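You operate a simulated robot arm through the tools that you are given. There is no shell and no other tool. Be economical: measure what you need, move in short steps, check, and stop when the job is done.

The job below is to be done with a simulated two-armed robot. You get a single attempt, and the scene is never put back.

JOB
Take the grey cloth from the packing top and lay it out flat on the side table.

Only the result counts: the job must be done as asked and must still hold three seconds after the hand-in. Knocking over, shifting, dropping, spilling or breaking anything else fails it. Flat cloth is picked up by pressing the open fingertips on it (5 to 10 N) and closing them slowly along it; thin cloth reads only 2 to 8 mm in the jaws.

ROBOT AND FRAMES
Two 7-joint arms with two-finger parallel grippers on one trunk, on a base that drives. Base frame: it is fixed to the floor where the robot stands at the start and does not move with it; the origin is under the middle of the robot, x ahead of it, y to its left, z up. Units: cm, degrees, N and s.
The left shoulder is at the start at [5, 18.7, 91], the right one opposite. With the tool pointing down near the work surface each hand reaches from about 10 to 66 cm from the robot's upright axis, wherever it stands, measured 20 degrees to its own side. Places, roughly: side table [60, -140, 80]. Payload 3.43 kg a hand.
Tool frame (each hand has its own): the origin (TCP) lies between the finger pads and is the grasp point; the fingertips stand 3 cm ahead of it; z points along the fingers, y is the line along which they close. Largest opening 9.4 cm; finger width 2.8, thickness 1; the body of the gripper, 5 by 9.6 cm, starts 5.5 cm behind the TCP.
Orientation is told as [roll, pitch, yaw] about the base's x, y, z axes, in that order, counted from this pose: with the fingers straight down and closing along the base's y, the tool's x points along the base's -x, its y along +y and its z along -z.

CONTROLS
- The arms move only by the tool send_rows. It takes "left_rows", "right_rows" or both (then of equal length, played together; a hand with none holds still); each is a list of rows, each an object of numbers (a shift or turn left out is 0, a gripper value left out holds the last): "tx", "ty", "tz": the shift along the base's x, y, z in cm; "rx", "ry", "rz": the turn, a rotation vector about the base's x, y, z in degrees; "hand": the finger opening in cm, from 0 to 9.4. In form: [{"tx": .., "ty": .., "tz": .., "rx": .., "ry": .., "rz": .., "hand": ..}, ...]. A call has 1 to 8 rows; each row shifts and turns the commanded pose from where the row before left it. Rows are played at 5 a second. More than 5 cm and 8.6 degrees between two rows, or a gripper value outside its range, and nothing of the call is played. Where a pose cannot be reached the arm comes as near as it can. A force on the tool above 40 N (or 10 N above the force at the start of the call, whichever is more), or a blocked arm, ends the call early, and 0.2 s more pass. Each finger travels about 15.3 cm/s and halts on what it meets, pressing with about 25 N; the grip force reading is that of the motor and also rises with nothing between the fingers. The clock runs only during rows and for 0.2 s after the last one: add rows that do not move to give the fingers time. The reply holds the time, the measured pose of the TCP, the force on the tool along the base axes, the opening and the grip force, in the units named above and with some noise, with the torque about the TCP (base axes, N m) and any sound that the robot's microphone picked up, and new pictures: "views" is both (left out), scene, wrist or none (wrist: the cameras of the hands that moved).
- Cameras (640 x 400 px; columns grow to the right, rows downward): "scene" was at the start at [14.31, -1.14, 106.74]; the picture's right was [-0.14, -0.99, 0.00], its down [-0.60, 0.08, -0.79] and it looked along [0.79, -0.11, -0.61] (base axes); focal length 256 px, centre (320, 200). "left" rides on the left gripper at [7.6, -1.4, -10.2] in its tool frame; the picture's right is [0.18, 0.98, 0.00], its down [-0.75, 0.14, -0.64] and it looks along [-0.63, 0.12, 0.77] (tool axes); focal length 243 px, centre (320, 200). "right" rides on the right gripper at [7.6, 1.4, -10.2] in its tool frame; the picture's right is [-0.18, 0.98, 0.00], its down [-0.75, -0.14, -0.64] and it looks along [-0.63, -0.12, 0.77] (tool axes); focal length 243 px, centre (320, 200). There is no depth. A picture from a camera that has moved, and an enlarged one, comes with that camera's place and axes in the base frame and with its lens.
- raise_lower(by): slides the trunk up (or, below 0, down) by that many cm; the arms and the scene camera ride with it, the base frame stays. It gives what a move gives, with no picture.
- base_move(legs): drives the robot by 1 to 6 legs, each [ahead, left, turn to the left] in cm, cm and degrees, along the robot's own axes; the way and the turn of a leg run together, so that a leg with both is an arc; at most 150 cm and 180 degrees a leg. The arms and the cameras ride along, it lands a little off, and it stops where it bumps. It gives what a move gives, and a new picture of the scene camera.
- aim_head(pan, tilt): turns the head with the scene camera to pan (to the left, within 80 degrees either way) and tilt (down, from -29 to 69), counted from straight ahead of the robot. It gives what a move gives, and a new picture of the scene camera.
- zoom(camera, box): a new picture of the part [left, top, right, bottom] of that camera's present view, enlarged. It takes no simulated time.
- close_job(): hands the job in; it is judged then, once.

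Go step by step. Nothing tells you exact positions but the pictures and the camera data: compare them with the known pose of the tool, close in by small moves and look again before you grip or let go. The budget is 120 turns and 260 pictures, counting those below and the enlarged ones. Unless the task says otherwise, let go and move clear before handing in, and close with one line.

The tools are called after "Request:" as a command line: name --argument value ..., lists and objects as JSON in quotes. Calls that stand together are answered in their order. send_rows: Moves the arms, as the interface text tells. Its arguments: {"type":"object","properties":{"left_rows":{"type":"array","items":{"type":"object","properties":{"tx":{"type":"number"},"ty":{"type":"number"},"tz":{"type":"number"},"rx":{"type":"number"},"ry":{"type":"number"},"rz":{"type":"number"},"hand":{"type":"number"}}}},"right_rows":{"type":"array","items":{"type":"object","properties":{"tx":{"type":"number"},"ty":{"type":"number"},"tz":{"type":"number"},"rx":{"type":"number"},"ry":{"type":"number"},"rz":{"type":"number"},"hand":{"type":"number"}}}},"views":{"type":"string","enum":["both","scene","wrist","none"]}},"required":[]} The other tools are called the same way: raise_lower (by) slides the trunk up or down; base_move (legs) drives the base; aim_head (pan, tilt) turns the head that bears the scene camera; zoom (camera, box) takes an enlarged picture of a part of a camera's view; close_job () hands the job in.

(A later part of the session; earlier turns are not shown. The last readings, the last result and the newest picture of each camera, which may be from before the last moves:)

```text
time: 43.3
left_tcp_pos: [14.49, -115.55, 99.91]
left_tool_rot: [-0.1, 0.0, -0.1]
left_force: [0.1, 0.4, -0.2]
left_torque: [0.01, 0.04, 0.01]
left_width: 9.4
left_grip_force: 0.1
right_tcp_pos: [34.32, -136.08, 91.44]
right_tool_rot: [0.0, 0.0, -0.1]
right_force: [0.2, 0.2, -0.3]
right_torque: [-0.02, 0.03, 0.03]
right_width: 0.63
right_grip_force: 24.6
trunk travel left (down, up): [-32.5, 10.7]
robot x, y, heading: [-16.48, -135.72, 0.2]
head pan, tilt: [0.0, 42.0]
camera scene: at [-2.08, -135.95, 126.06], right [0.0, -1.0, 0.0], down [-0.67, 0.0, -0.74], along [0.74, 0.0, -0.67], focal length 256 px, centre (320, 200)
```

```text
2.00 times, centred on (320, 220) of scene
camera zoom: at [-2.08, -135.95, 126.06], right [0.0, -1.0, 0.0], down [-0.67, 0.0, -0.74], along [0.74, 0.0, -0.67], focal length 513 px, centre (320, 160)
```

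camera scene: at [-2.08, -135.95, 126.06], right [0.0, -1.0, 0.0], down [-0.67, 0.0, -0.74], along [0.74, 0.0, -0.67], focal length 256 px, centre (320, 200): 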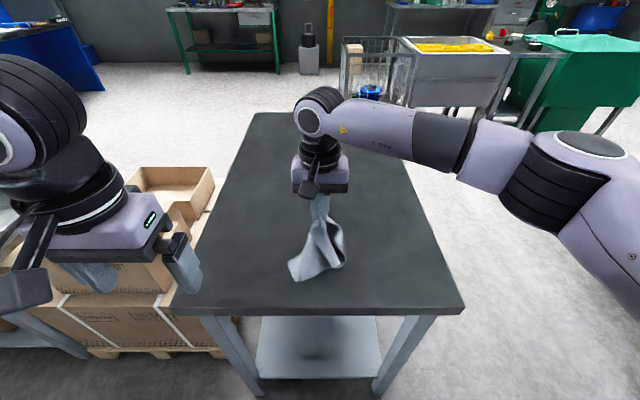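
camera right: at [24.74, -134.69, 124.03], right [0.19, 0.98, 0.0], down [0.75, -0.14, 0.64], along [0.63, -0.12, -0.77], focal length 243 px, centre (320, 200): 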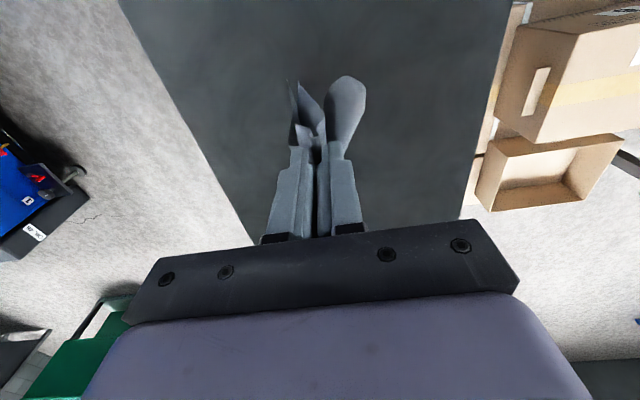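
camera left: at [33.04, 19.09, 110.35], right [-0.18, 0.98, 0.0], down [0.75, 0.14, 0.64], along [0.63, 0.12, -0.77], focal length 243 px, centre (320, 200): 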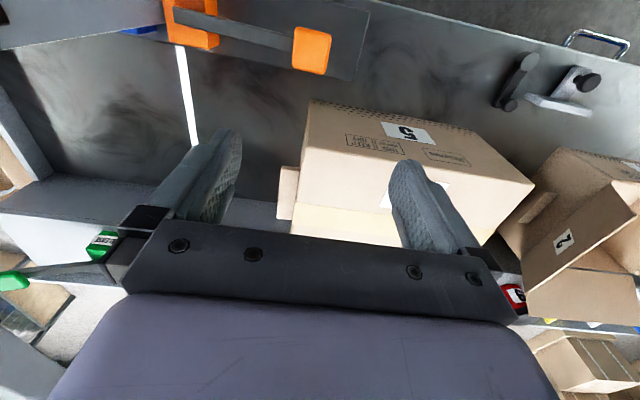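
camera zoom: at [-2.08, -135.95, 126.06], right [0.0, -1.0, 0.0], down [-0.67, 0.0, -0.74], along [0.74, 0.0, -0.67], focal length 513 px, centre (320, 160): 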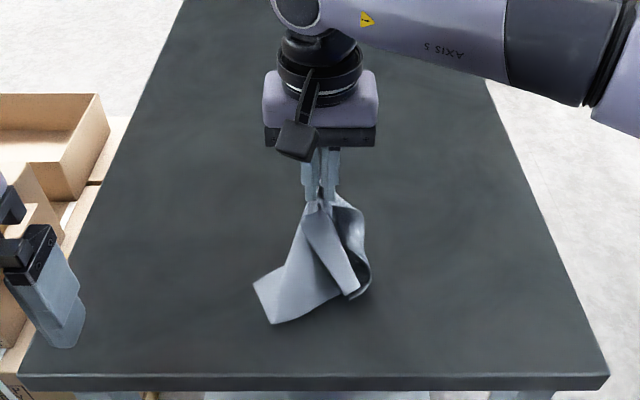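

Request:
send_rows --right_rows '[{"tx": 2.5, "tz": -1.5}, {"tx": 2.5, "tz": -1.5}, {"tx": 2.5, "tz": -1.5}, {"tx": 2, "tz": -1.5}, {"tx": 1, "tz": -1}, {}]' --views "none"

Request:
zoom --camera "scene" --box '[240, 120, 400, 320]'

```text
time: 44.7
left_tcp_pos: [14.53, -115.51, 99.95]
left_tool_rot: [0.0, -0.1, -0.1]
left_force: [0.1, -0.1, 0.6]
left_torque: [0.02, 0.01, 0.03]
left_width: 9.42
left_grip_force: 0.1
right_tcp_pos: [41.87, -137.34, 85.19]
right_tool_rot: [-0.2, -0.1, 0.0]
right_force: [-0.8, -0.1, -0.7]
right_torque: [0.02, 0.01, -0.01]
right_width: 0.63
right_grip_force: 24.8
right hand out of reach, approached as far as the arm can: row 4, 5
trunk travel left (down, up): [-32.5, 10.7]
robot x, y, heading: [-16.25, -135.83, -0.1]
head pan, tilt: [0.0, 42.0]
```

```text
2.00 times, centred on (320, 220) of scene
camera zoom: at [-2.09, -135.94, 126.06], right [0.0, -1.0, 0.0], down [-0.67, 0.0, -0.74], along [0.74, 0.0, -0.67], focal length 513 px, centre (320, 160)
```

zoom: 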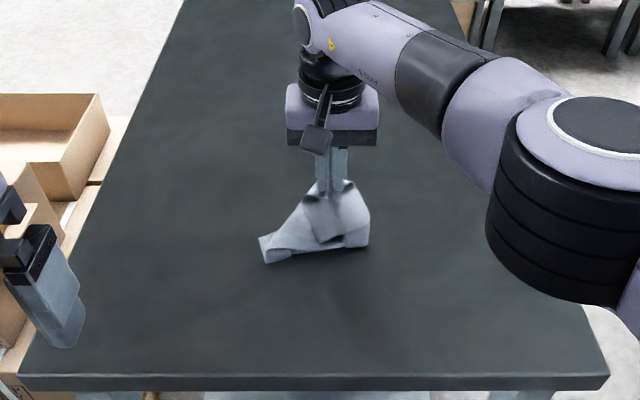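

Request:
zoom --camera "scene" --box '[290, 200, 350, 260]'

Request:
zoom --camera "right" --box '[200, 0, 440, 240]'

```text
6.67 times, centred on (320, 230) of scene
camera zoom: at [-2.09, -135.94, 126.06], right [0.0, -1.0, 0.0], down [-0.67, 0.0, -0.74], along [0.74, 0.0, -0.67], focal length 1710 px, centre (320, 0)
```

zoom: 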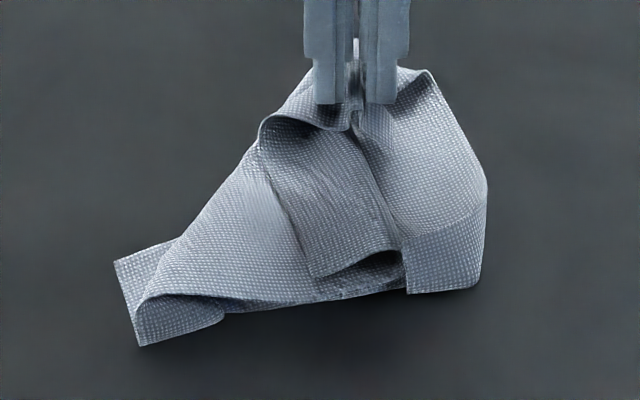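

```text
1.67 times, centred on (320, 120) of right
camera zoom: at [34.39, -135.93, 95.48], right [0.18, 0.98, 0.0], down [0.75, -0.14, 0.64], along [0.63, -0.12, -0.77], focal length 404 px, centre (320, 333)
```

zoom: 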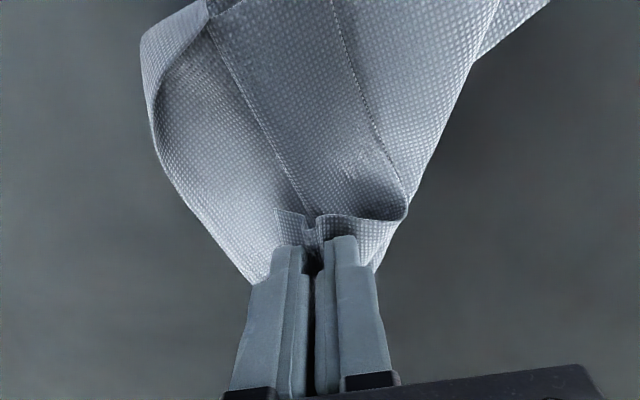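

The cloth landed bunched because reach ran out. I'll lift again, turn the hand 90° so the wings face left, lower the trunk for reach, and lay it out along y with a longer pull.

Request:
send_rows --right_rows '[{"tz": 4, "tx": -1}, {"tz": 4, "tx": -2}, {"tz": 4, "tx": -2}, {"tz": 4, "tx": -2, "ty": 2}, {"tz": 4, "tx": -2, "ty": 2}, {"tz": 4, "ty": 2}, {"tz": 4, "ty": 2}, {}]' --views "none"

Request:
raise_lower --by -10

Request:
send_rows --right_rows '[{"rz": -8}, {"rz": -8}, {"rz": -8}, {"rz": -8}, {"rz": -8}, {"rz": -8}, {"rz": -8}, {"rz": -8}]' --views "none"

Request:
send_rows --right_rows '[{"rz": -8}, {"rz": -8}, {"rz": -8}, {}, {}, {}]' --views "both"

```text
time: 46.7
left_tcp_pos: [14.46, -115.64, 99.89]
left_tool_rot: [0.0, 0.1, -0.1]
left_force: [0.5, -0.3, 0.3]
left_torque: [0.01, 0.01, 0.03]
left_width: 9.41
left_grip_force: 0.1
right_tcp_pos: [35.49, -133.12, 113.13]
right_tool_rot: [1.6, 1.2, -4.6]
right_force: [0.9, -0.7, -0.2]
right_torque: [-0.01, -0.01, 0.0]
right_width: 0.64
right_grip_force: 25.1
trunk travel left (down, up): [-32.5, 10.7]
robot x, y, heading: [-16.44, -135.69, 0.1]
head pan, tilt: [0.0, 42.0]
stopped in row 8 (right hand): the arm was blocked; the commanded pose is now the measured one
```

```text
time: 48.1
left_tcp_pos: [14.42, -115.43, 89.9]
left_tool_rot: [0.1, 0.0, -0.2]
left_force: [-0.2, -0.2, 0.0]
left_torque: [-0.03, 0.02, 0.0]
left_width: 9.41
left_grip_force: 0.1
right_tcp_pos: [35.49, -133.01, 103.17]
right_tool_rot: [1.6, 1.0, -4.5]
right_force: [0.5, -0.7, 1.5]
right_torque: [-0.02, 0.01, -0.03]
right_width: 0.61
right_grip_force: 25.4
trunk travel left (down, up): [-22.5, 20.7]
robot x, y, heading: [-15.96, -135.81, -0.1]
head pan, tilt: [0.0, 42.0]
```

```text
time: 49.9
left_tcp_pos: [14.46, -115.34, 89.83]
left_tool_rot: [0.0, -0.1, -0.1]
left_force: [1.1, -0.2, -0.4]
left_torque: [-0.01, -0.03, 0.03]
left_width: 9.44
left_grip_force: 0.1
right_tcp_pos: [35.34, -132.9, 103.11]
right_tool_rot: [1.5, 1.0, -68.4]
right_force: [-0.6, -0.2, 0.0]
right_torque: [0.01, 0.0, -0.01]
right_width: 0.21
right_grip_force: 25.0
trunk travel left (down, up): [-22.5, 20.7]
robot x, y, heading: [-16.06, -135.84, 0.1]
head pan, tilt: [0.0, 42.0]
```

```text
time: 51.3
left_tcp_pos: [14.5, -115.5, 89.92]
left_tool_rot: [0.0, 0.1, -0.2]
left_force: [0.1, 0.1, -0.4]
left_torque: [-0.02, 0.01, -0.03]
left_width: 9.41
left_grip_force: 0.0
right_tcp_pos: [35.47, -132.84, 103.16]
right_tool_rot: [1.5, 1.1, -92.3]
right_force: [-0.6, 0.0, 0.3]
right_torque: [0.01, 0.03, 0.01]
right_width: 0.2
right_grip_force: 24.6
trunk travel left (down, up): [-22.5, 20.7]
robot x, y, heading: [-16.21, -135.74, 0.2]
head pan, tilt: [0.0, 42.0]
camera scene: at [-2.07, -135.96, 116.06], right [0.0, -1.0, 0.0], down [-0.67, 0.0, -0.74], along [0.74, 0.0, -0.67], focal length 256 px, centre (320, 200)
camera right: at [36.81, -125.52, 113.6], right [0.97, -0.22, 0.02], down [-0.19, -0.76, 0.62], along [-0.12, -0.61, -0.78], focal length 243 px, centre (320, 200)
```

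scene: 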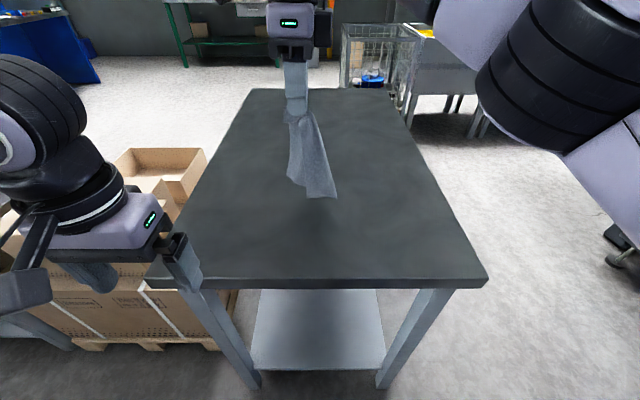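
right: 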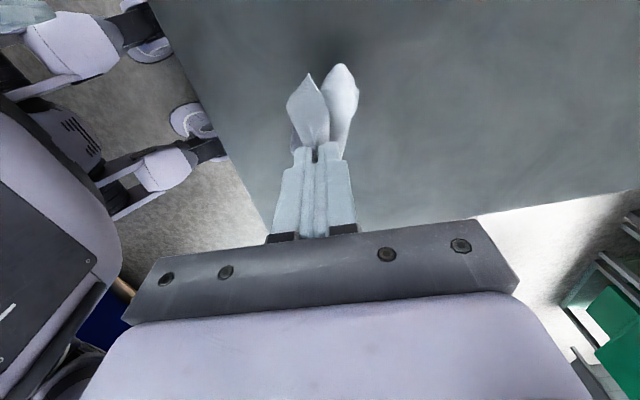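

Request:
zoom --camera "right" --box '[260, 50, 400, 180]'

Request:
zoom --camera "scene" --box '[250, 60, 370, 220]'

```text
3.08 times, centred on (330, 115) of right
camera zoom: at [36.81, -125.52, 113.6], right [0.97, -0.22, 0.02], down [-0.19, -0.76, 0.62], along [-0.12, -0.61, -0.78], focal length 746 px, centre (289, 462)
```

zoom: 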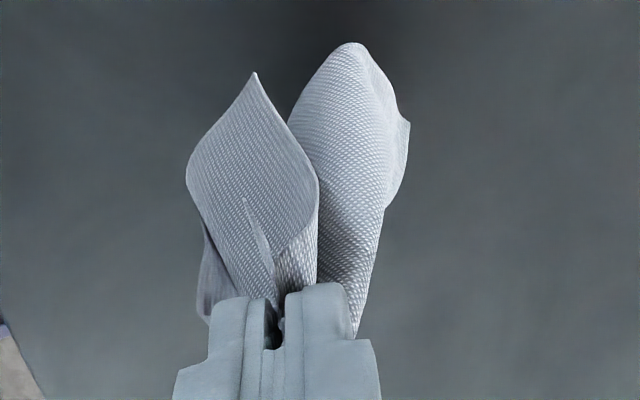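

```text
2.50 times, centred on (310, 140) of scene
camera zoom: at [-2.07, -135.96, 116.06], right [0.0, -1.0, 0.0], down [-0.67, 0.0, -0.74], along [0.74, 0.0, -0.67], focal length 641 px, centre (345, 350)
```

zoom: 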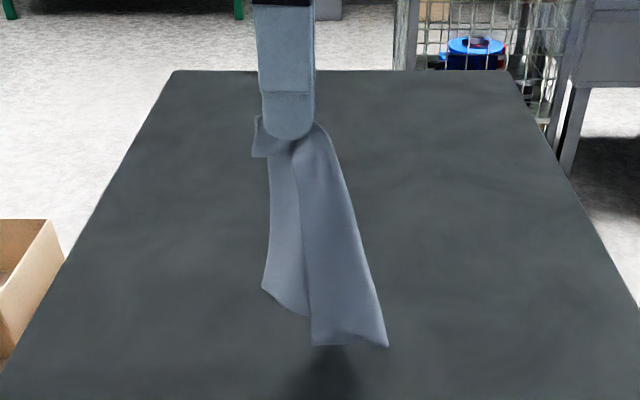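

Request:
send_rows --right_rows '[{"ty": 3, "tx": -1}, {"ty": 4, "tx": -1}, {"ty": 4, "tx": -1}, {}, {"tz": -2}, {"tz": -1.5}, {"tz": -1}, {}]' --views "scene"

Request:
zoom --camera "scene" --box '[200, 80, 360, 240]'

```text
time: 53.1
left_tcp_pos: [14.42, -115.51, 89.83]
left_tool_rot: [0.0, 0.0, -0.1]
left_force: [-0.5, 0.3, 0.2]
left_torque: [0.0, 0.01, 0.02]
left_width: 9.43
left_grip_force: 0.0
right_tcp_pos: [30.26, -125.51, 97.17]
right_tool_rot: [1.5, 1.0, -92.2]
right_force: [-0.4, -1.1, 0.2]
right_torque: [0.03, -0.02, 0.0]
right_width: 0.21
right_grip_force: 25.0
right hand out of reach, approached as far as the arm can: row 2, 3
trunk travel left (down, up): [-22.5, 20.7]
robot x, y, heading: [-16.05, -136.0, 0.3]
head pan, tilt: [0.0, 42.0]
camera scene: at [-2.07, -135.96, 116.06], right [0.0, -1.0, 0.0], down [-0.67, 0.0, -0.74], along [0.74, 0.0, -0.67], focal length 256 px, centre (320, 200)
```

scene: 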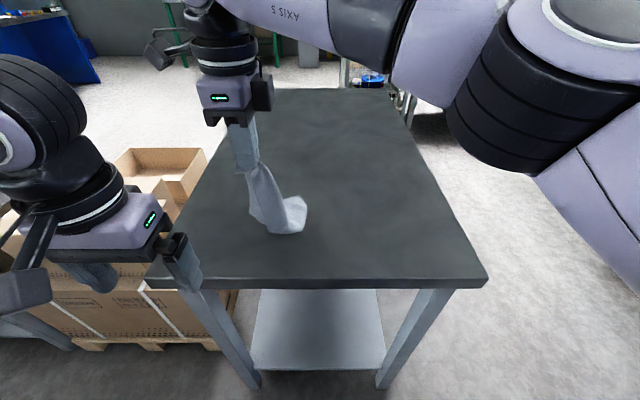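

```text
2.50 times, centred on (280, 160) of scene
camera zoom: at [-2.07, -135.96, 116.06], right [0.0, -1.0, 0.0], down [-0.67, 0.0, -0.74], along [0.74, 0.0, -0.67], focal length 641 px, centre (420, 300)
```

zoom: 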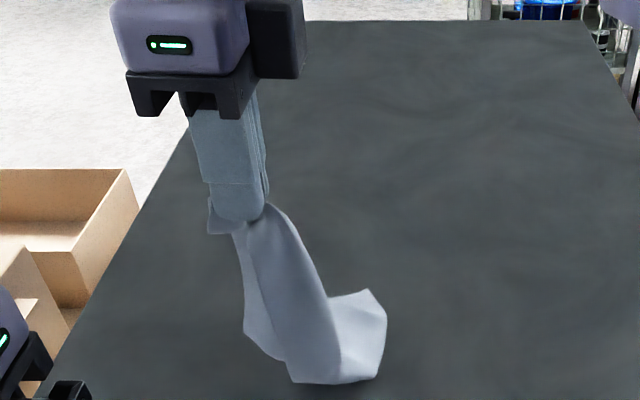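

Request:
send_rows --right_rows '[{"tz": 4}, {"tz": 3, "ty": -4}, {"ty": -5}, {"ty": -5}, {"ty": -5}, {"ty": -5}, {}, {}]' --views "none"

Request:
send_rows --right_rows '[{"tz": -2}, {"tz": -2}, {"tz": -1, "ty": 1}, {"tz": -1.5, "ty": 2}, {"tz": -1.5, "ty": 2.5}, {"tz": -1.5, "ty": 2.5}, {"tz": -1.5, "ty": 2.5}, {}]' --views "scene"

Request:
zoom --camera "scene" --box '[240, 80, 440, 240]'

```text
time: 54.9
left_tcp_pos: [14.53, -115.46, 89.91]
left_tool_rot: [0.1, 0.0, -0.2]
left_force: [0.7, -0.2, -0.2]
left_torque: [0.02, -0.02, 0.03]
left_width: 9.41
left_grip_force: 0.1
right_tcp_pos: [30.21, -149.65, 104.21]
right_tool_rot: [1.5, 1.2, -92.2]
right_force: [-0.2, -0.5, 0.1]
right_torque: [-0.05, 0.01, 0.0]
right_width: 0.24
right_grip_force: 25.1
trunk travel left (down, up): [-22.5, 20.7]
robot x, y, heading: [-16.11, -135.97, -0.2]
head pan, tilt: [0.0, 42.0]
```

```text
time: 56.7
left_tcp_pos: [14.4, -115.51, 89.97]
left_tool_rot: [0.0, 0.0, 0.0]
left_force: [-0.4, 0.7, 0.5]
left_torque: [0.01, 0.01, 0.0]
left_width: 9.41
left_grip_force: 0.1
right_tcp_pos: [30.28, -138.94, 93.25]
right_tool_rot: [1.5, 1.1, -92.4]
right_force: [-0.4, 0.9, 0.2]
right_torque: [-0.03, -0.01, 0.01]
right_width: 0.2
right_grip_force: 25.6
trunk travel left (down, up): [-22.5, 20.7]
robot x, y, heading: [-16.37, -135.95, 0.0]
head pan, tilt: [0.0, 42.0]
camera scene: at [-2.07, -135.95, 116.06], right [0.0, -1.0, 0.0], down [-0.67, 0.0, -0.74], along [0.74, 0.0, -0.67], focal length 256 px, centre (320, 200)
```

scene: 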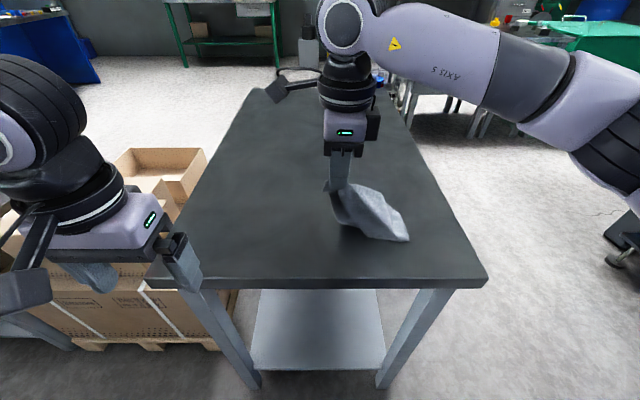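

```text
2.50 times, centred on (340, 160) of scene
camera zoom: at [-2.07, -135.95, 116.06], right [0.0, -1.0, 0.0], down [-0.67, 0.0, -0.74], along [0.74, 0.0, -0.67], focal length 641 px, centre (270, 300)
```

zoom: 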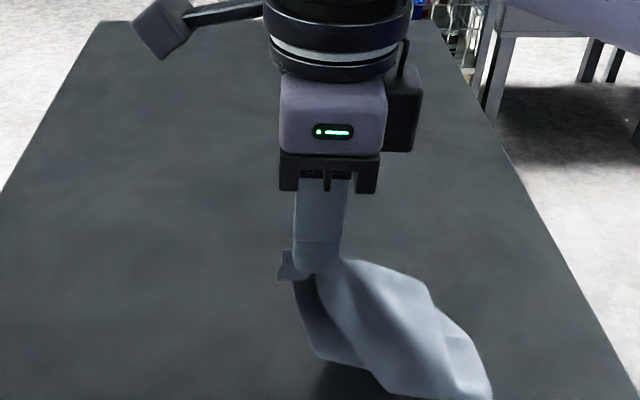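

Laying well this time. I'll keep going left and down.

Request:
send_rows --right_rows '[{"tz": -1.5, "ty": 2.5}, {"tz": -1.5, "ty": 2.5}, {"tz": -1.5, "ty": 2.5}, {"tz": -1.5, "ty": 2}, {"tz": -1.5, "ty": 2}, {"tz": -1.5, "ty": 1}, {}]' --views "both"

Request:
zoom --camera "scene" --box '[240, 140, 400, 260]'

```text
time: 58.3
left_tcp_pos: [14.45, -115.44, 89.92]
left_tool_rot: [0.1, 0.1, -0.1]
left_force: [-0.4, 1.0, -1.0]
left_torque: [-0.02, 0.0, 0.0]
left_width: 9.38
left_grip_force: 0.1
right_tcp_pos: [30.32, -126.6, 84.41]
right_tool_rot: [1.5, 1.2, -92.2]
right_force: [-0.1, 0.2, 0.8]
right_torque: [-0.02, -0.03, 0.03]
right_width: 0.22
right_grip_force: 25.0
trunk travel left (down, up): [-22.5, 20.7]
robot x, y, heading: [-15.76, -135.74, -0.1]
head pan, tilt: [0.0, 42.0]
camera scene: at [-2.07, -135.96, 116.06], right [0.0, -1.0, 0.0], down [-0.67, 0.0, -0.74], along [0.74, 0.0, -0.67], focal length 256 px, centre (320, 200)
camera right: at [31.71, -119.39, 94.95], right [0.97, -0.22, 0.02], down [-0.19, -0.76, 0.62], along [-0.12, -0.61, -0.78], focal length 243 px, centre (320, 200)
```

scene: 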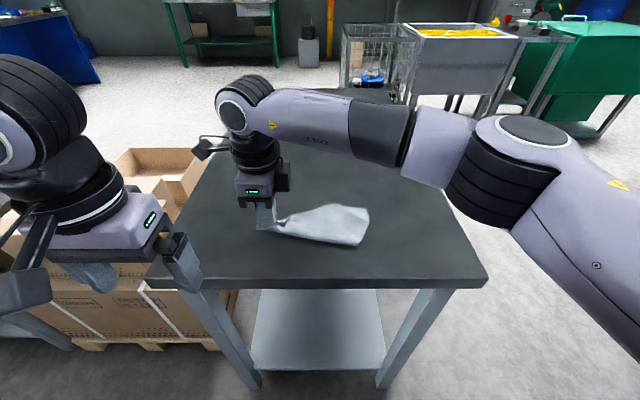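
right: 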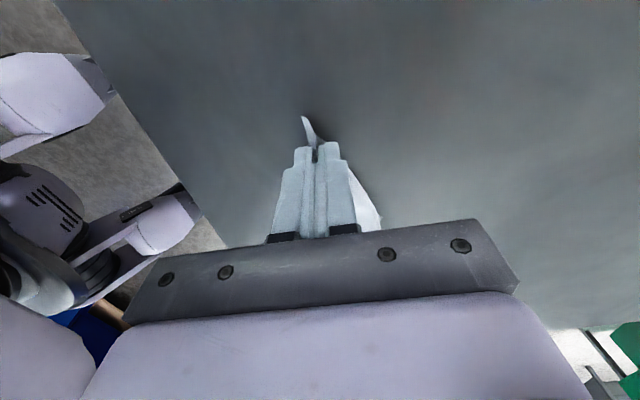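

```text
3.33 times, centred on (320, 200) of scene
camera zoom: at [-2.07, -135.96, 116.06], right [0.0, -1.0, 0.0], down [-0.67, 0.0, -0.74], along [0.74, 0.0, -0.67], focal length 855 px, centre (320, 200)
```

zoom: 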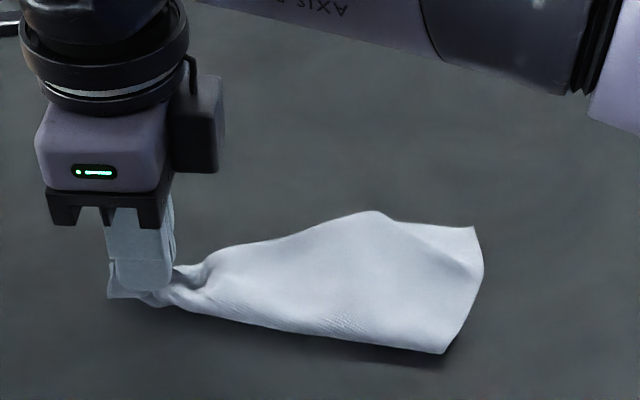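

It's down with some folding beneath. I'll set the corner down, let go gently, and look from above.

Request:
send_rows --right_rows '[{"tz": -0.7}, {}, {"hand": 1}, {"hand": 2}, {"hand": 2.5}, {"tz": 3}, {"tz": 4}, {"tz": 4}]' --views "none"

Request:
send_rows --right_rows '[{"ty": -5, "tz": 3, "rz": 8}, {"ty": -5, "tz": 3, "rz": 8}, {"ty": -5, "rz": 8}, {"ty": -5, "rz": 8}, {"ty": -5, "rz": 8}, {"rz": 8, "ty": -3}, {"rz": 8}, {"rz": 8}]' --views "scene"

Request:
zoom --camera "scene" --box '[220, 140, 400, 260]'

```text
time: 60.1
left_tcp_pos: [14.56, -115.56, 89.95]
left_tool_rot: [-0.1, 0.0, -0.1]
left_force: [0.5, 0.4, 1.2]
left_torque: [0.0, -0.01, 0.01]
left_width: 9.41
left_grip_force: 0.0
right_tcp_pos: [30.59, -126.64, 94.45]
right_tool_rot: [1.5, 1.1, -92.3]
right_force: [-0.4, -0.2, 0.4]
right_torque: [0.05, -0.01, 0.01]
right_width: 2.47
right_grip_force: 0.1
trunk travel left (down, up): [-22.5, 20.7]
robot x, y, heading: [-16.09, -135.91, -0.1]
head pan, tilt: [0.0, 42.0]
```

```text
refused: row 1 steps farther than a row can; nothing moved
```

```text
3.33 times, centred on (310, 200) of scene
camera zoom: at [-2.08, -135.96, 116.06], right [0.0, -1.0, 0.0], down [-0.67, 0.0, -0.74], along [0.74, 0.0, -0.67], focal length 855 px, centre (353, 200)
```

zoom: 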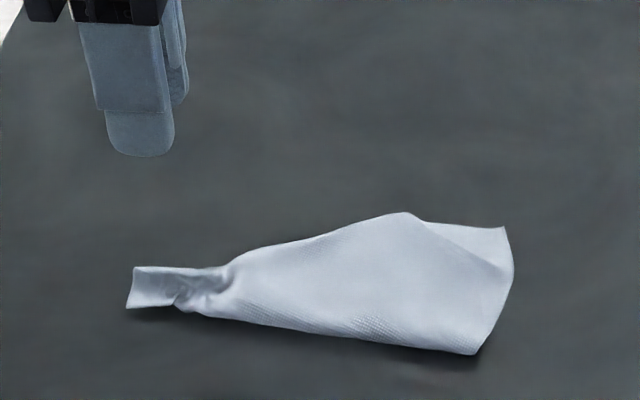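

Request:
send_rows --right_rows '[{"tz": 4, "rz": 8}, {"tz": 4, "rz": 8}, {"ty": -5, "rz": 8}, {"ty": -5, "rz": 8}, {"ty": -5, "rz": 8}, {"rz": 8, "ty": -5}, {"rz": 8, "ty": -3}, {"rz": 8}]' --views "none"

Request:
send_rows --right_rows '[{"rz": 8}, {"rz": 8}, {"rz": 8}, {"tx": -4}, {"tx": -4}, {}]' --views "both"

```text
time: 61.9
left_tcp_pos: [14.46, -115.56, 89.91]
left_tool_rot: [0.0, 0.0, -0.1]
left_force: [-0.6, 0.8, 0.8]
left_torque: [-0.01, 0.02, 0.02]
left_width: 9.39
left_grip_force: 0.0
right_tcp_pos: [30.51, -149.56, 102.6]
right_tool_rot: [1.5, 1.0, -28.1]
right_force: [-0.8, 0.9, 0.5]
right_torque: [0.01, 0.01, 0.01]
right_width: 2.52
right_grip_force: 0.0
trunk travel left (down, up): [-22.5, 20.7]
robot x, y, heading: [-16.44, -135.83, 0.0]
head pan, tilt: [0.0, 42.0]
```

```text
time: 63.3
left_tcp_pos: [14.48, -115.52, 89.9]
left_tool_rot: [-0.1, 0.0, -0.2]
left_force: [-0.3, 0.3, 0.1]
left_torque: [0.02, 0.0, 0.03]
left_width: 9.39
left_grip_force: 0.1
right_tcp_pos: [22.28, -149.84, 102.81]
right_tool_rot: [1.5, 1.2, -4.1]
right_force: [0.8, 0.3, -0.2]
right_torque: [0.02, 0.0, -0.01]
right_width: 2.47
right_grip_force: 0.2
trunk travel left (down, up): [-22.5, 20.7]
robot x, y, heading: [-16.22, -135.99, -0.1]
head pan, tilt: [0.0, 42.0]
camera scene: at [-2.08, -135.96, 116.06], right [0.0, -1.0, 0.0], down [-0.67, 0.0, -0.74], along [0.74, 0.0, -0.67], focal length 256 px, centre (320, 200)
camera right: at [15.04, -148.11, 113.34], right [0.26, 0.97, 0.02], down [0.75, -0.21, 0.62], along [0.61, -0.14, -0.78], focal length 243 px, centre (320, 200)
```

scene: 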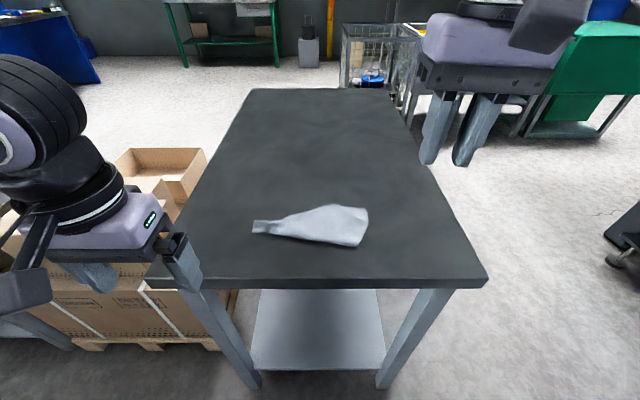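
right: 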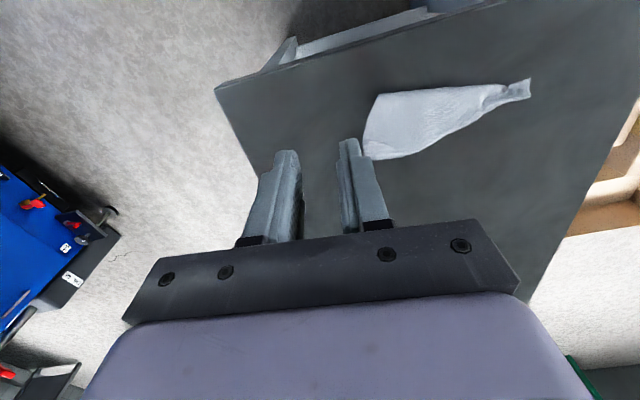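

Request:
zoom --camera "right" --box '[350, 60, 550, 170]'

Request:
zoom --camera "scene" --box '[240, 190, 380, 260]'

```text
3.20 times, centred on (450, 115) of right
camera zoom: at [15.04, -148.11, 113.34], right [0.26, 0.97, 0.02], down [0.75, -0.21, 0.62], along [0.61, -0.14, -0.78], focal length 776 px, centre (-96, 472)
```

zoom: 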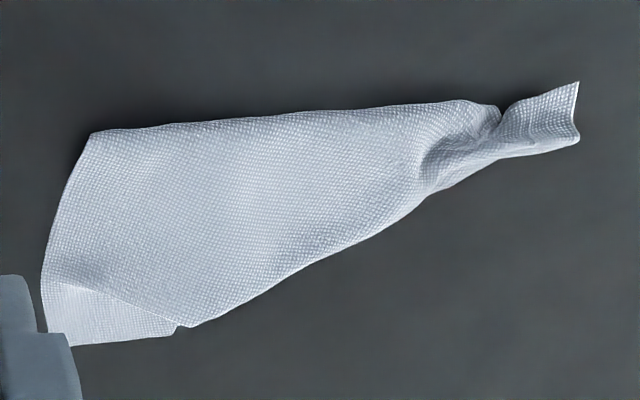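

```text
4.57 times, centred on (310, 225) of scene
camera zoom: at [-2.08, -135.96, 116.06], right [0.0, -1.0, 0.0], down [-0.67, 0.0, -0.74], along [0.74, 0.0, -0.67], focal length 1173 px, centre (366, 86)
```

zoom: 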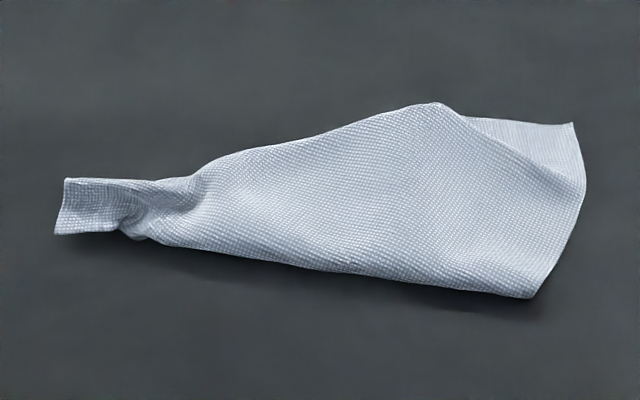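

I'll correct the small tilt, then pinch the free corner at the far right (about [35, −145]) and pull it out to unfold.

Request:
send_rows --right_rows '[{"rx": -1.5, "ry": -1.1, "rz": 4, "tx": 3, "ty": 1.5}, {"tx": 4, "ty": 2}, {"tx": 4.5, "ty": 2}, {"tz": -4.5, "hand": 2.8}, {"tz": -4.5}, {"tz": -4}, {"tz": -2}, {}]' --views "wrist"

Request:
zoom --camera "right" --box '[240, 60, 480, 240]'

```text
time: 65.1
left_tcp_pos: [14.54, -115.57, 89.84]
left_tool_rot: [0.0, 0.0, 0.0]
left_force: [-1.0, 0.5, 0.5]
left_torque: [-0.01, 0.0, 0.0]
left_width: 9.38
left_grip_force: 0.0
right_tcp_pos: [33.88, -144.04, 87.8]
right_tool_rot: [0.1, -0.1, -0.2]
right_force: [-0.2, -0.6, 0.2]
right_torque: [-0.02, 0.02, 0.0]
right_width: 2.81
right_grip_force: 0.1
trunk travel left (down, up): [-22.5, 20.7]
robot x, y, heading: [-16.25, -136.27, -0.0]
head pan, tilt: [0.0, 42.0]
camera right: at [26.2, -142.69, 98.11], right [0.19, 0.98, 0.0], down [0.75, -0.14, 0.64], along [0.63, -0.12, -0.77], focal length 243 px, centre (320, 200)
```

right: 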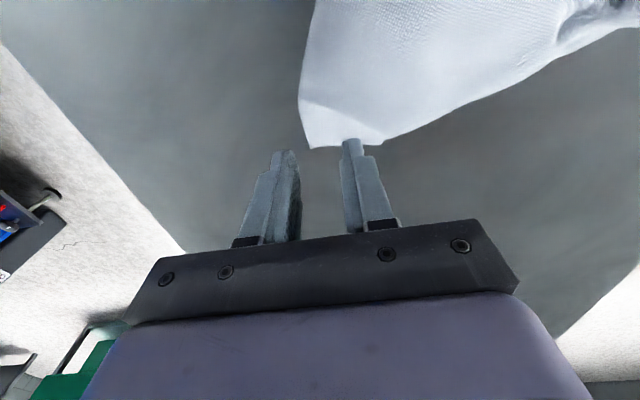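

```text
2.22 times, centred on (360, 150) of right
camera zoom: at [26.2, -142.69, 98.11], right [0.19, 0.98, 0.0], down [0.75, -0.14, 0.64], along [0.63, -0.12, -0.77], focal length 539 px, centre (231, 311)
```

zoom: 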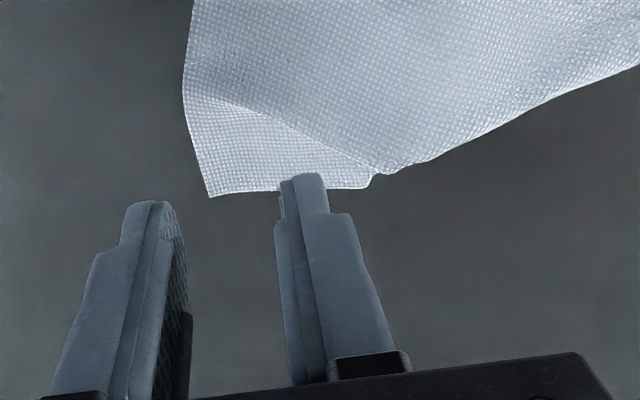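

Request:
send_rows --right_rows '[{"tx": 0.9, "ty": 0.5, "hand": 2.2}, {"tz": -2}, {"tz": -1.5}, {"tz": -0.8}, {}]' --views "wrist"

Request:
zoom --camera "right" --box '[240, 60, 480, 240]'

```text
time: 66.3
left_tcp_pos: [14.53, -115.5, 89.91]
left_tool_rot: [0.0, -0.1, -0.1]
left_force: [-0.4, 0.6, 0.5]
left_torque: [0.03, 0.05, 0.02]
left_width: 9.38
left_grip_force: 0.1
right_tcp_pos: [34.82, -143.62, 83.34]
right_tool_rot: [0.0, 0.0, -0.3]
right_force: [0.6, 0.9, 0.3]
right_torque: [0.02, 0.02, -0.02]
right_width: 2.19
right_grip_force: 0.0
trunk travel left (down, up): [-22.5, 20.7]
robot x, y, heading: [-16.09, -135.81, -0.0]
head pan, tilt: [0.0, 42.0]
camera right: at [27.16, -142.26, 93.65], right [0.19, 0.98, 0.0], down [0.75, -0.14, 0.64], along [0.63, -0.12, -0.77], focal length 243 px, centre (320, 200)
```

right: 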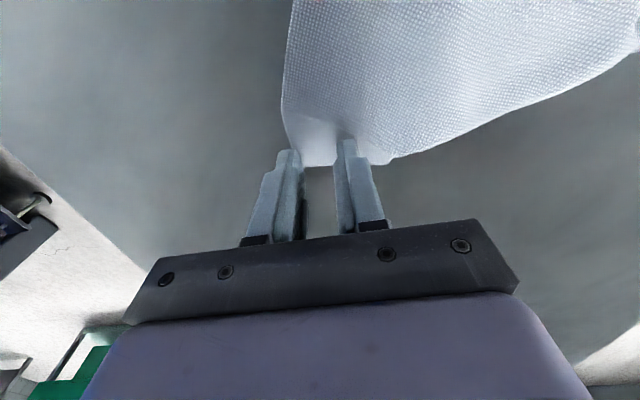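

```text
2.22 times, centred on (360, 150) of right
camera zoom: at [27.16, -142.26, 93.65], right [0.19, 0.98, 0.0], down [0.75, -0.14, 0.64], along [0.63, -0.12, -0.77], focal length 539 px, centre (231, 311)
```

zoom: 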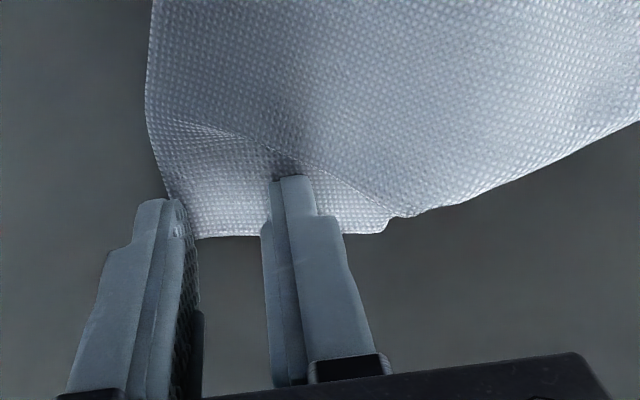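

Request:
send_rows --right_rows '[{"ty": 0.6}, {"tz": -0.25}, {"tz": -0.15}, {}]' --views "none"

```text
time: 67.3
left_tcp_pos: [14.41, -115.46, 90.09]
left_tool_rot: [0.0, -0.1, -0.1]
left_force: [1.4, 0.1, 0.2]
left_torque: [0.01, -0.02, 0.02]
left_width: 9.39
left_grip_force: 0.0
right_tcp_pos: [34.8, -143.02, 83.22]
right_tool_rot: [0.1, -0.2, -0.3]
right_force: [-1.7, -2.1, 16.4]
right_torque: [-0.13, 0.14, -0.03]
right_width: 2.21
right_grip_force: 0.4
trunk travel left (down, up): [-22.5, 20.7]
robot x, y, heading: [-16.28, -135.94, -0.2]
head pan, tilt: [0.0, 42.0]
```

Request:
send_rows --right_rows '[{"tz": 0.17}, {"hand": 1.8}, {"hand": 1.4}, {"hand": 1.0}, {"hand": 0.6}, {"hand": 0.2}, {"hand": 0}, {}]' --views "wrist"

Request:
zoom --camera "right" --box '[240, 60, 480, 240]'

```text
time: 69.1
left_tcp_pos: [14.36, -115.45, 89.89]
left_tool_rot: [0.1, -0.2, -0.1]
left_force: [-0.1, -0.2, -0.2]
left_torque: [-0.01, -0.02, -0.02]
left_width: 9.39
left_grip_force: 0.0
right_tcp_pos: [34.69, -142.9, 83.08]
right_tool_rot: [0.0, -0.1, -0.3]
right_force: [-0.1, 0.8, 14.4]
right_torque: [0.05, 0.06, 0.05]
right_width: 0.17
right_grip_force: 25.2
trunk travel left (down, up): [-22.5, 20.7]
robot x, y, heading: [-16.25, -136.03, 0.1]
head pan, tilt: [0.0, 42.0]
camera right: at [27.15, -141.56, 93.46], right [0.19, 0.98, 0.0], down [0.75, -0.14, 0.64], along [0.63, -0.12, -0.77], focal length 243 px, centre (320, 200)
```

right: 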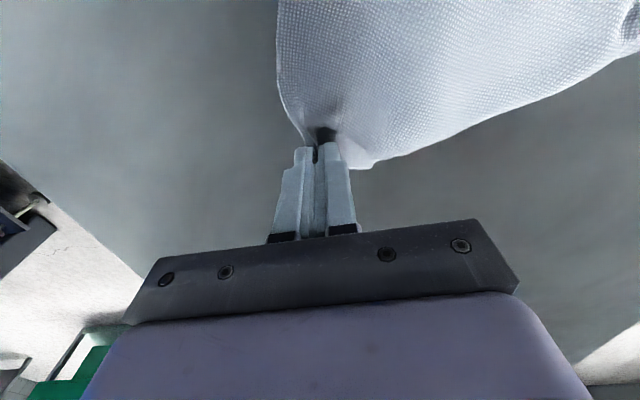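

```text
2.22 times, centred on (360, 150) of right
camera zoom: at [27.15, -141.56, 93.46], right [0.19, 0.98, 0.0], down [0.75, -0.14, 0.64], along [0.63, -0.12, -0.77], focal length 539 px, centre (231, 311)
```

zoom: 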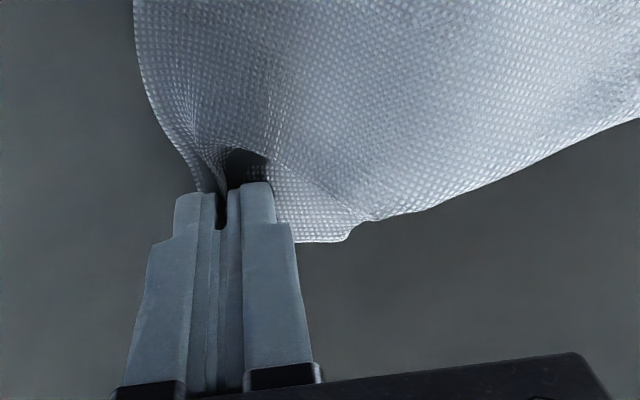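

Request:
send_rows --right_rows '[{"tz": 1}, {"tz": 1, "tx": 1, "ty": -0.5}, {"tx": 1.5, "ty": -1}, {"tx": 1.5, "ty": -1}, {"tx": 1.5, "ty": -1}, {}]' --views "both"

Request:
zoom --camera "scene" --box '[240, 160, 400, 270]'

```text
time: 70.5
left_tcp_pos: [14.48, -115.56, 89.94]
left_tool_rot: [0.0, 0.0, -0.2]
left_force: [0.0, -0.1, -0.5]
left_torque: [0.02, 0.0, -0.01]
left_width: 9.38
left_grip_force: 0.0
right_tcp_pos: [40.23, -146.39, 85.03]
right_tool_rot: [0.0, 0.0, -0.2]
right_force: [-0.4, 1.3, 0.4]
right_torque: [-0.01, 0.02, -0.01]
right_width: 0.18
right_grip_force: 25.5
trunk travel left (down, up): [-22.5, 20.7]
robot x, y, heading: [-16.18, -135.54, -0.4]
head pan, tilt: [0.0, 42.0]
camera scene: at [-2.07, -135.96, 116.06], right [0.0, -1.0, 0.0], down [-0.67, 0.0, -0.74], along [0.74, 0.0, -0.67], focal length 256 px, centre (320, 200)
camera right: at [32.72, -145.03, 95.48], right [0.19, 0.98, 0.0], down [0.75, -0.14, 0.64], along [0.63, -0.12, -0.77], focal length 243 px, centre (320, 200)
```

scene: 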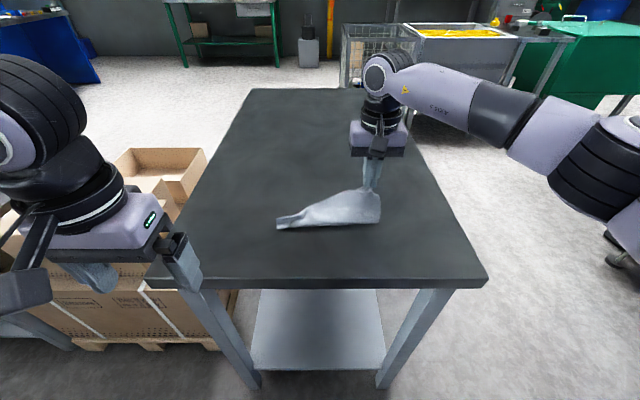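
right: 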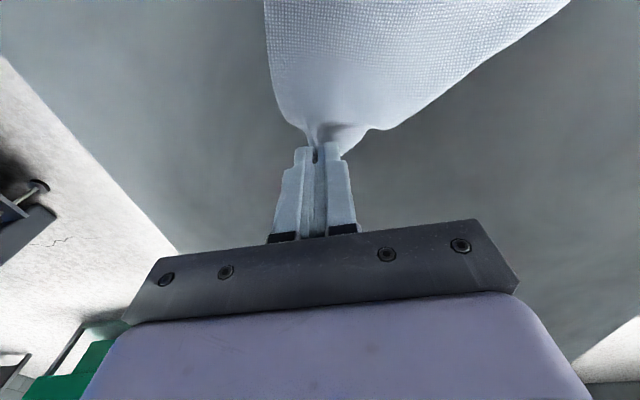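

```text
3.64 times, centred on (320, 215) of scene
camera zoom: at [-2.07, -135.96, 116.06], right [0.0, -1.0, 0.0], down [-0.67, 0.0, -0.74], along [0.74, 0.0, -0.67], focal length 933 px, centre (320, 146)
```

zoom: 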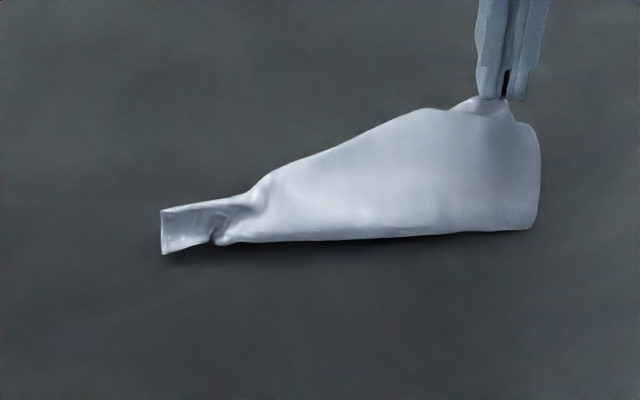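

The whole cloth slides along when pulled. I'll lift this corner straight up so gravity opens the folds, and look.

Request:
send_rows --right_rows '[{"tz": 4}, {"tz": 4, "tx": -2}, {"tz": 4, "tx": -2}, {"tz": 4, "tx": -2}, {"tz": 3, "tx": -1}, {}, {}]' --views "both"

Request:
zoom --camera "scene" --box '[260, 60, 440, 240]'

Request:
zoom --camera "left" --box '[0, 0, 640, 400]'

```text
time: 72.1
left_tcp_pos: [14.55, -115.51, 89.87]
left_tool_rot: [0.0, 0.0, 0.0]
left_force: [0.1, 0.5, 0.3]
left_torque: [0.01, 0.0, -0.01]
left_width: 9.37
left_grip_force: 0.1
right_tcp_pos: [33.29, -146.59, 104.34]
right_tool_rot: [0.0, 0.0, -0.3]
right_force: [0.7, -1.0, 0.5]
right_torque: [-0.01, -0.01, 0.02]
right_width: 0.16
right_grip_force: 25.2
trunk travel left (down, up): [-22.5, 20.7]
robot x, y, heading: [-16.28, -135.74, -0.1]
head pan, tilt: [0.0, 42.0]
camera scene: at [-2.07, -135.96, 116.06], right [0.0, -1.0, 0.0], down [-0.67, 0.0, -0.74], along [0.74, 0.0, -0.67], focal length 256 px, centre (320, 200)
camera right: at [25.7, -145.13, 114.6], right [0.19, 0.98, 0.0], down [0.75, -0.15, 0.64], along [0.63, -0.12, -0.77], focal length 243 px, centre (320, 200)
```

scene: 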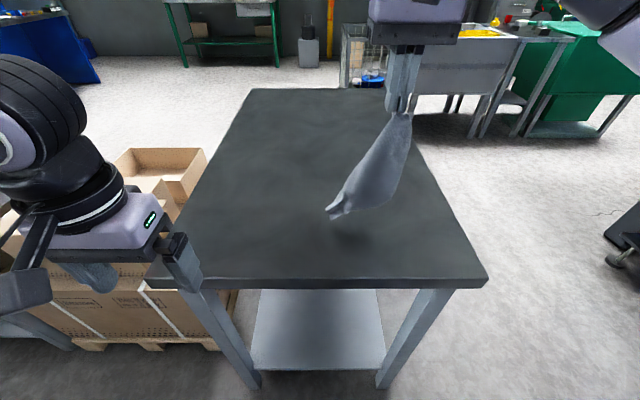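
right: 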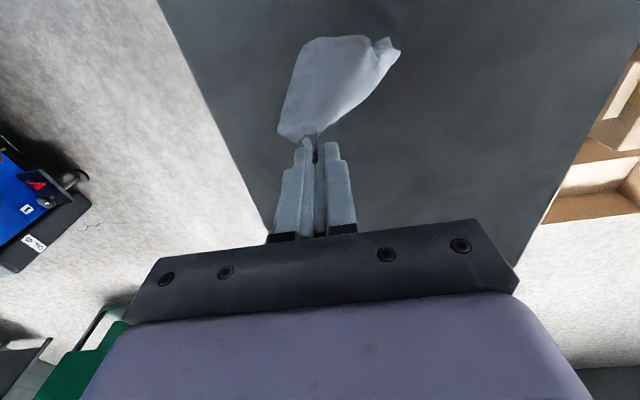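

```text
2.22 times, centred on (350, 150) of scene
camera zoom: at [-2.07, -135.96, 116.06], right [0.0, -1.0, 0.0], down [-0.67, 0.0, -0.74], along [0.74, 0.0, -0.67], focal length 570 px, centre (253, 311)
```

zoom: 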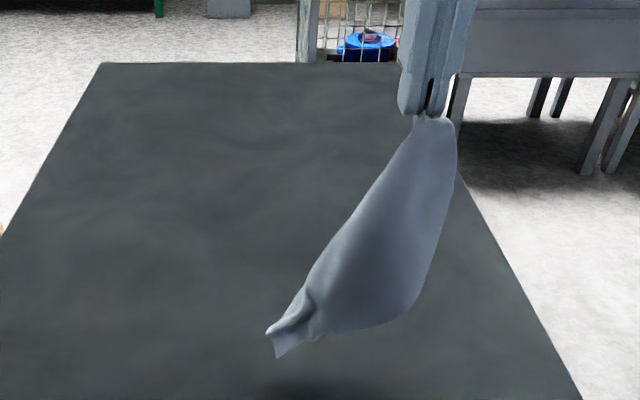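

```text
1.00 times, centred on (320, 200) of left (not enlarged: the box is as wide or as high as the picture)
camera zoom: at [6.88, -116.99, 100.27], right [-0.18, 0.98, 0.0], down [0.75, 0.14, 0.64], along [0.63, 0.12, -0.77], focal length 243 px, centre (320, 200)
```

zoom: 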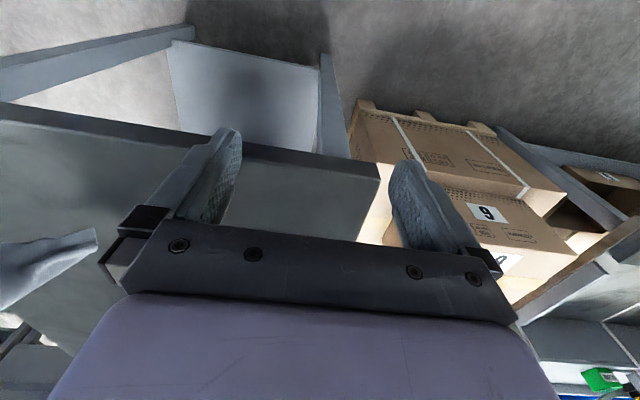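

The first corner (C0) now hangs at about [31, −138, 82.5]. I'll re-lay the cloth with that corner to the left so the left hand can take it while the right keeps its own.

Request:
send_rows --right_rows '[{"ty": 4, "tz": 1}, {"ty": 4, "tz": 1}, {}, {"tz": -3}, {"tz": -2.5, "ty": -1}, {"tz": -2, "ty": -2}, {"tz": -2, "ty": -2.5}, {"tz": -2, "ty": -2.5}]' --views "none"

Request:
send_rows --right_rows '[{"tz": -2, "ty": -2.5}, {"tz": -2, "ty": -2.5}, {"tz": -2, "ty": -2}, {"tz": -2, "ty": -1.5}, {"ty": -1, "tz": -1}, {}]' --views "scene"

Request:
zoom --camera "scene" --box '[240, 140, 400, 260]'

```text
time: 73.9
left_tcp_pos: [14.42, -115.54, 89.98]
left_tool_rot: [0.0, -0.1, -0.1]
left_force: [-0.7, 0.1, 0.5]
left_torque: [-0.04, 0.02, 0.0]
left_width: 9.38
left_grip_force: 0.1
right_tcp_pos: [33.23, -146.27, 94.79]
right_tool_rot: [0.2, -0.1, -0.2]
right_force: [-0.2, -0.2, 0.2]
right_torque: [-0.02, -0.03, -0.03]
right_width: 0.15
right_grip_force: 24.9
trunk travel left (down, up): [-22.5, 20.7]
robot x, y, heading: [-16.0, -135.94, -0.2]
head pan, tilt: [0.0, 42.0]
```

```text
time: 75.3
left_tcp_pos: [14.51, -115.45, 89.91]
left_tool_rot: [0.0, 0.0, 0.0]
left_force: [-0.2, 0.8, 0.4]
left_torque: [-0.01, 0.0, 0.01]
left_width: 9.4
left_grip_force: 0.0
right_tcp_pos: [33.28, -155.94, 85.47]
right_tool_rot: [0.0, -0.1, -0.1]
right_force: [-1.2, 0.1, -0.5]
right_torque: [0.01, -0.02, 0.0]
right_width: 0.15
right_grip_force: 24.7
trunk travel left (down, up): [-22.5, 20.7]
robot x, y, heading: [-16.24, -136.1, 0.0]
head pan, tilt: [0.0, 42.0]
camera scene: at [-2.07, -135.96, 116.06], right [0.0, -1.0, 0.0], down [-0.67, 0.0, -0.74], along [0.74, 0.0, -0.67], focal length 256 px, centre (320, 200)
```

scene: 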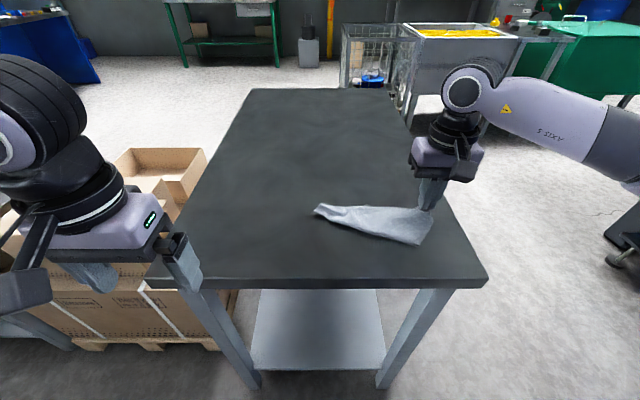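

```text
3.33 times, centred on (320, 200) of scene
camera zoom: at [-2.07, -135.96, 116.06], right [0.0, -1.0, 0.0], down [-0.67, 0.0, -0.74], along [0.74, 0.0, -0.67], focal length 855 px, centre (320, 200)
```

zoom: 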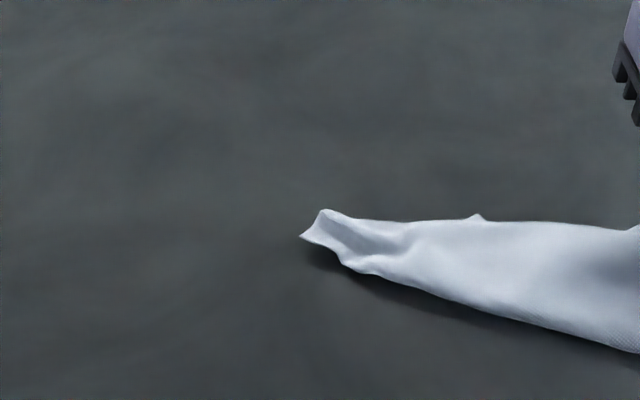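

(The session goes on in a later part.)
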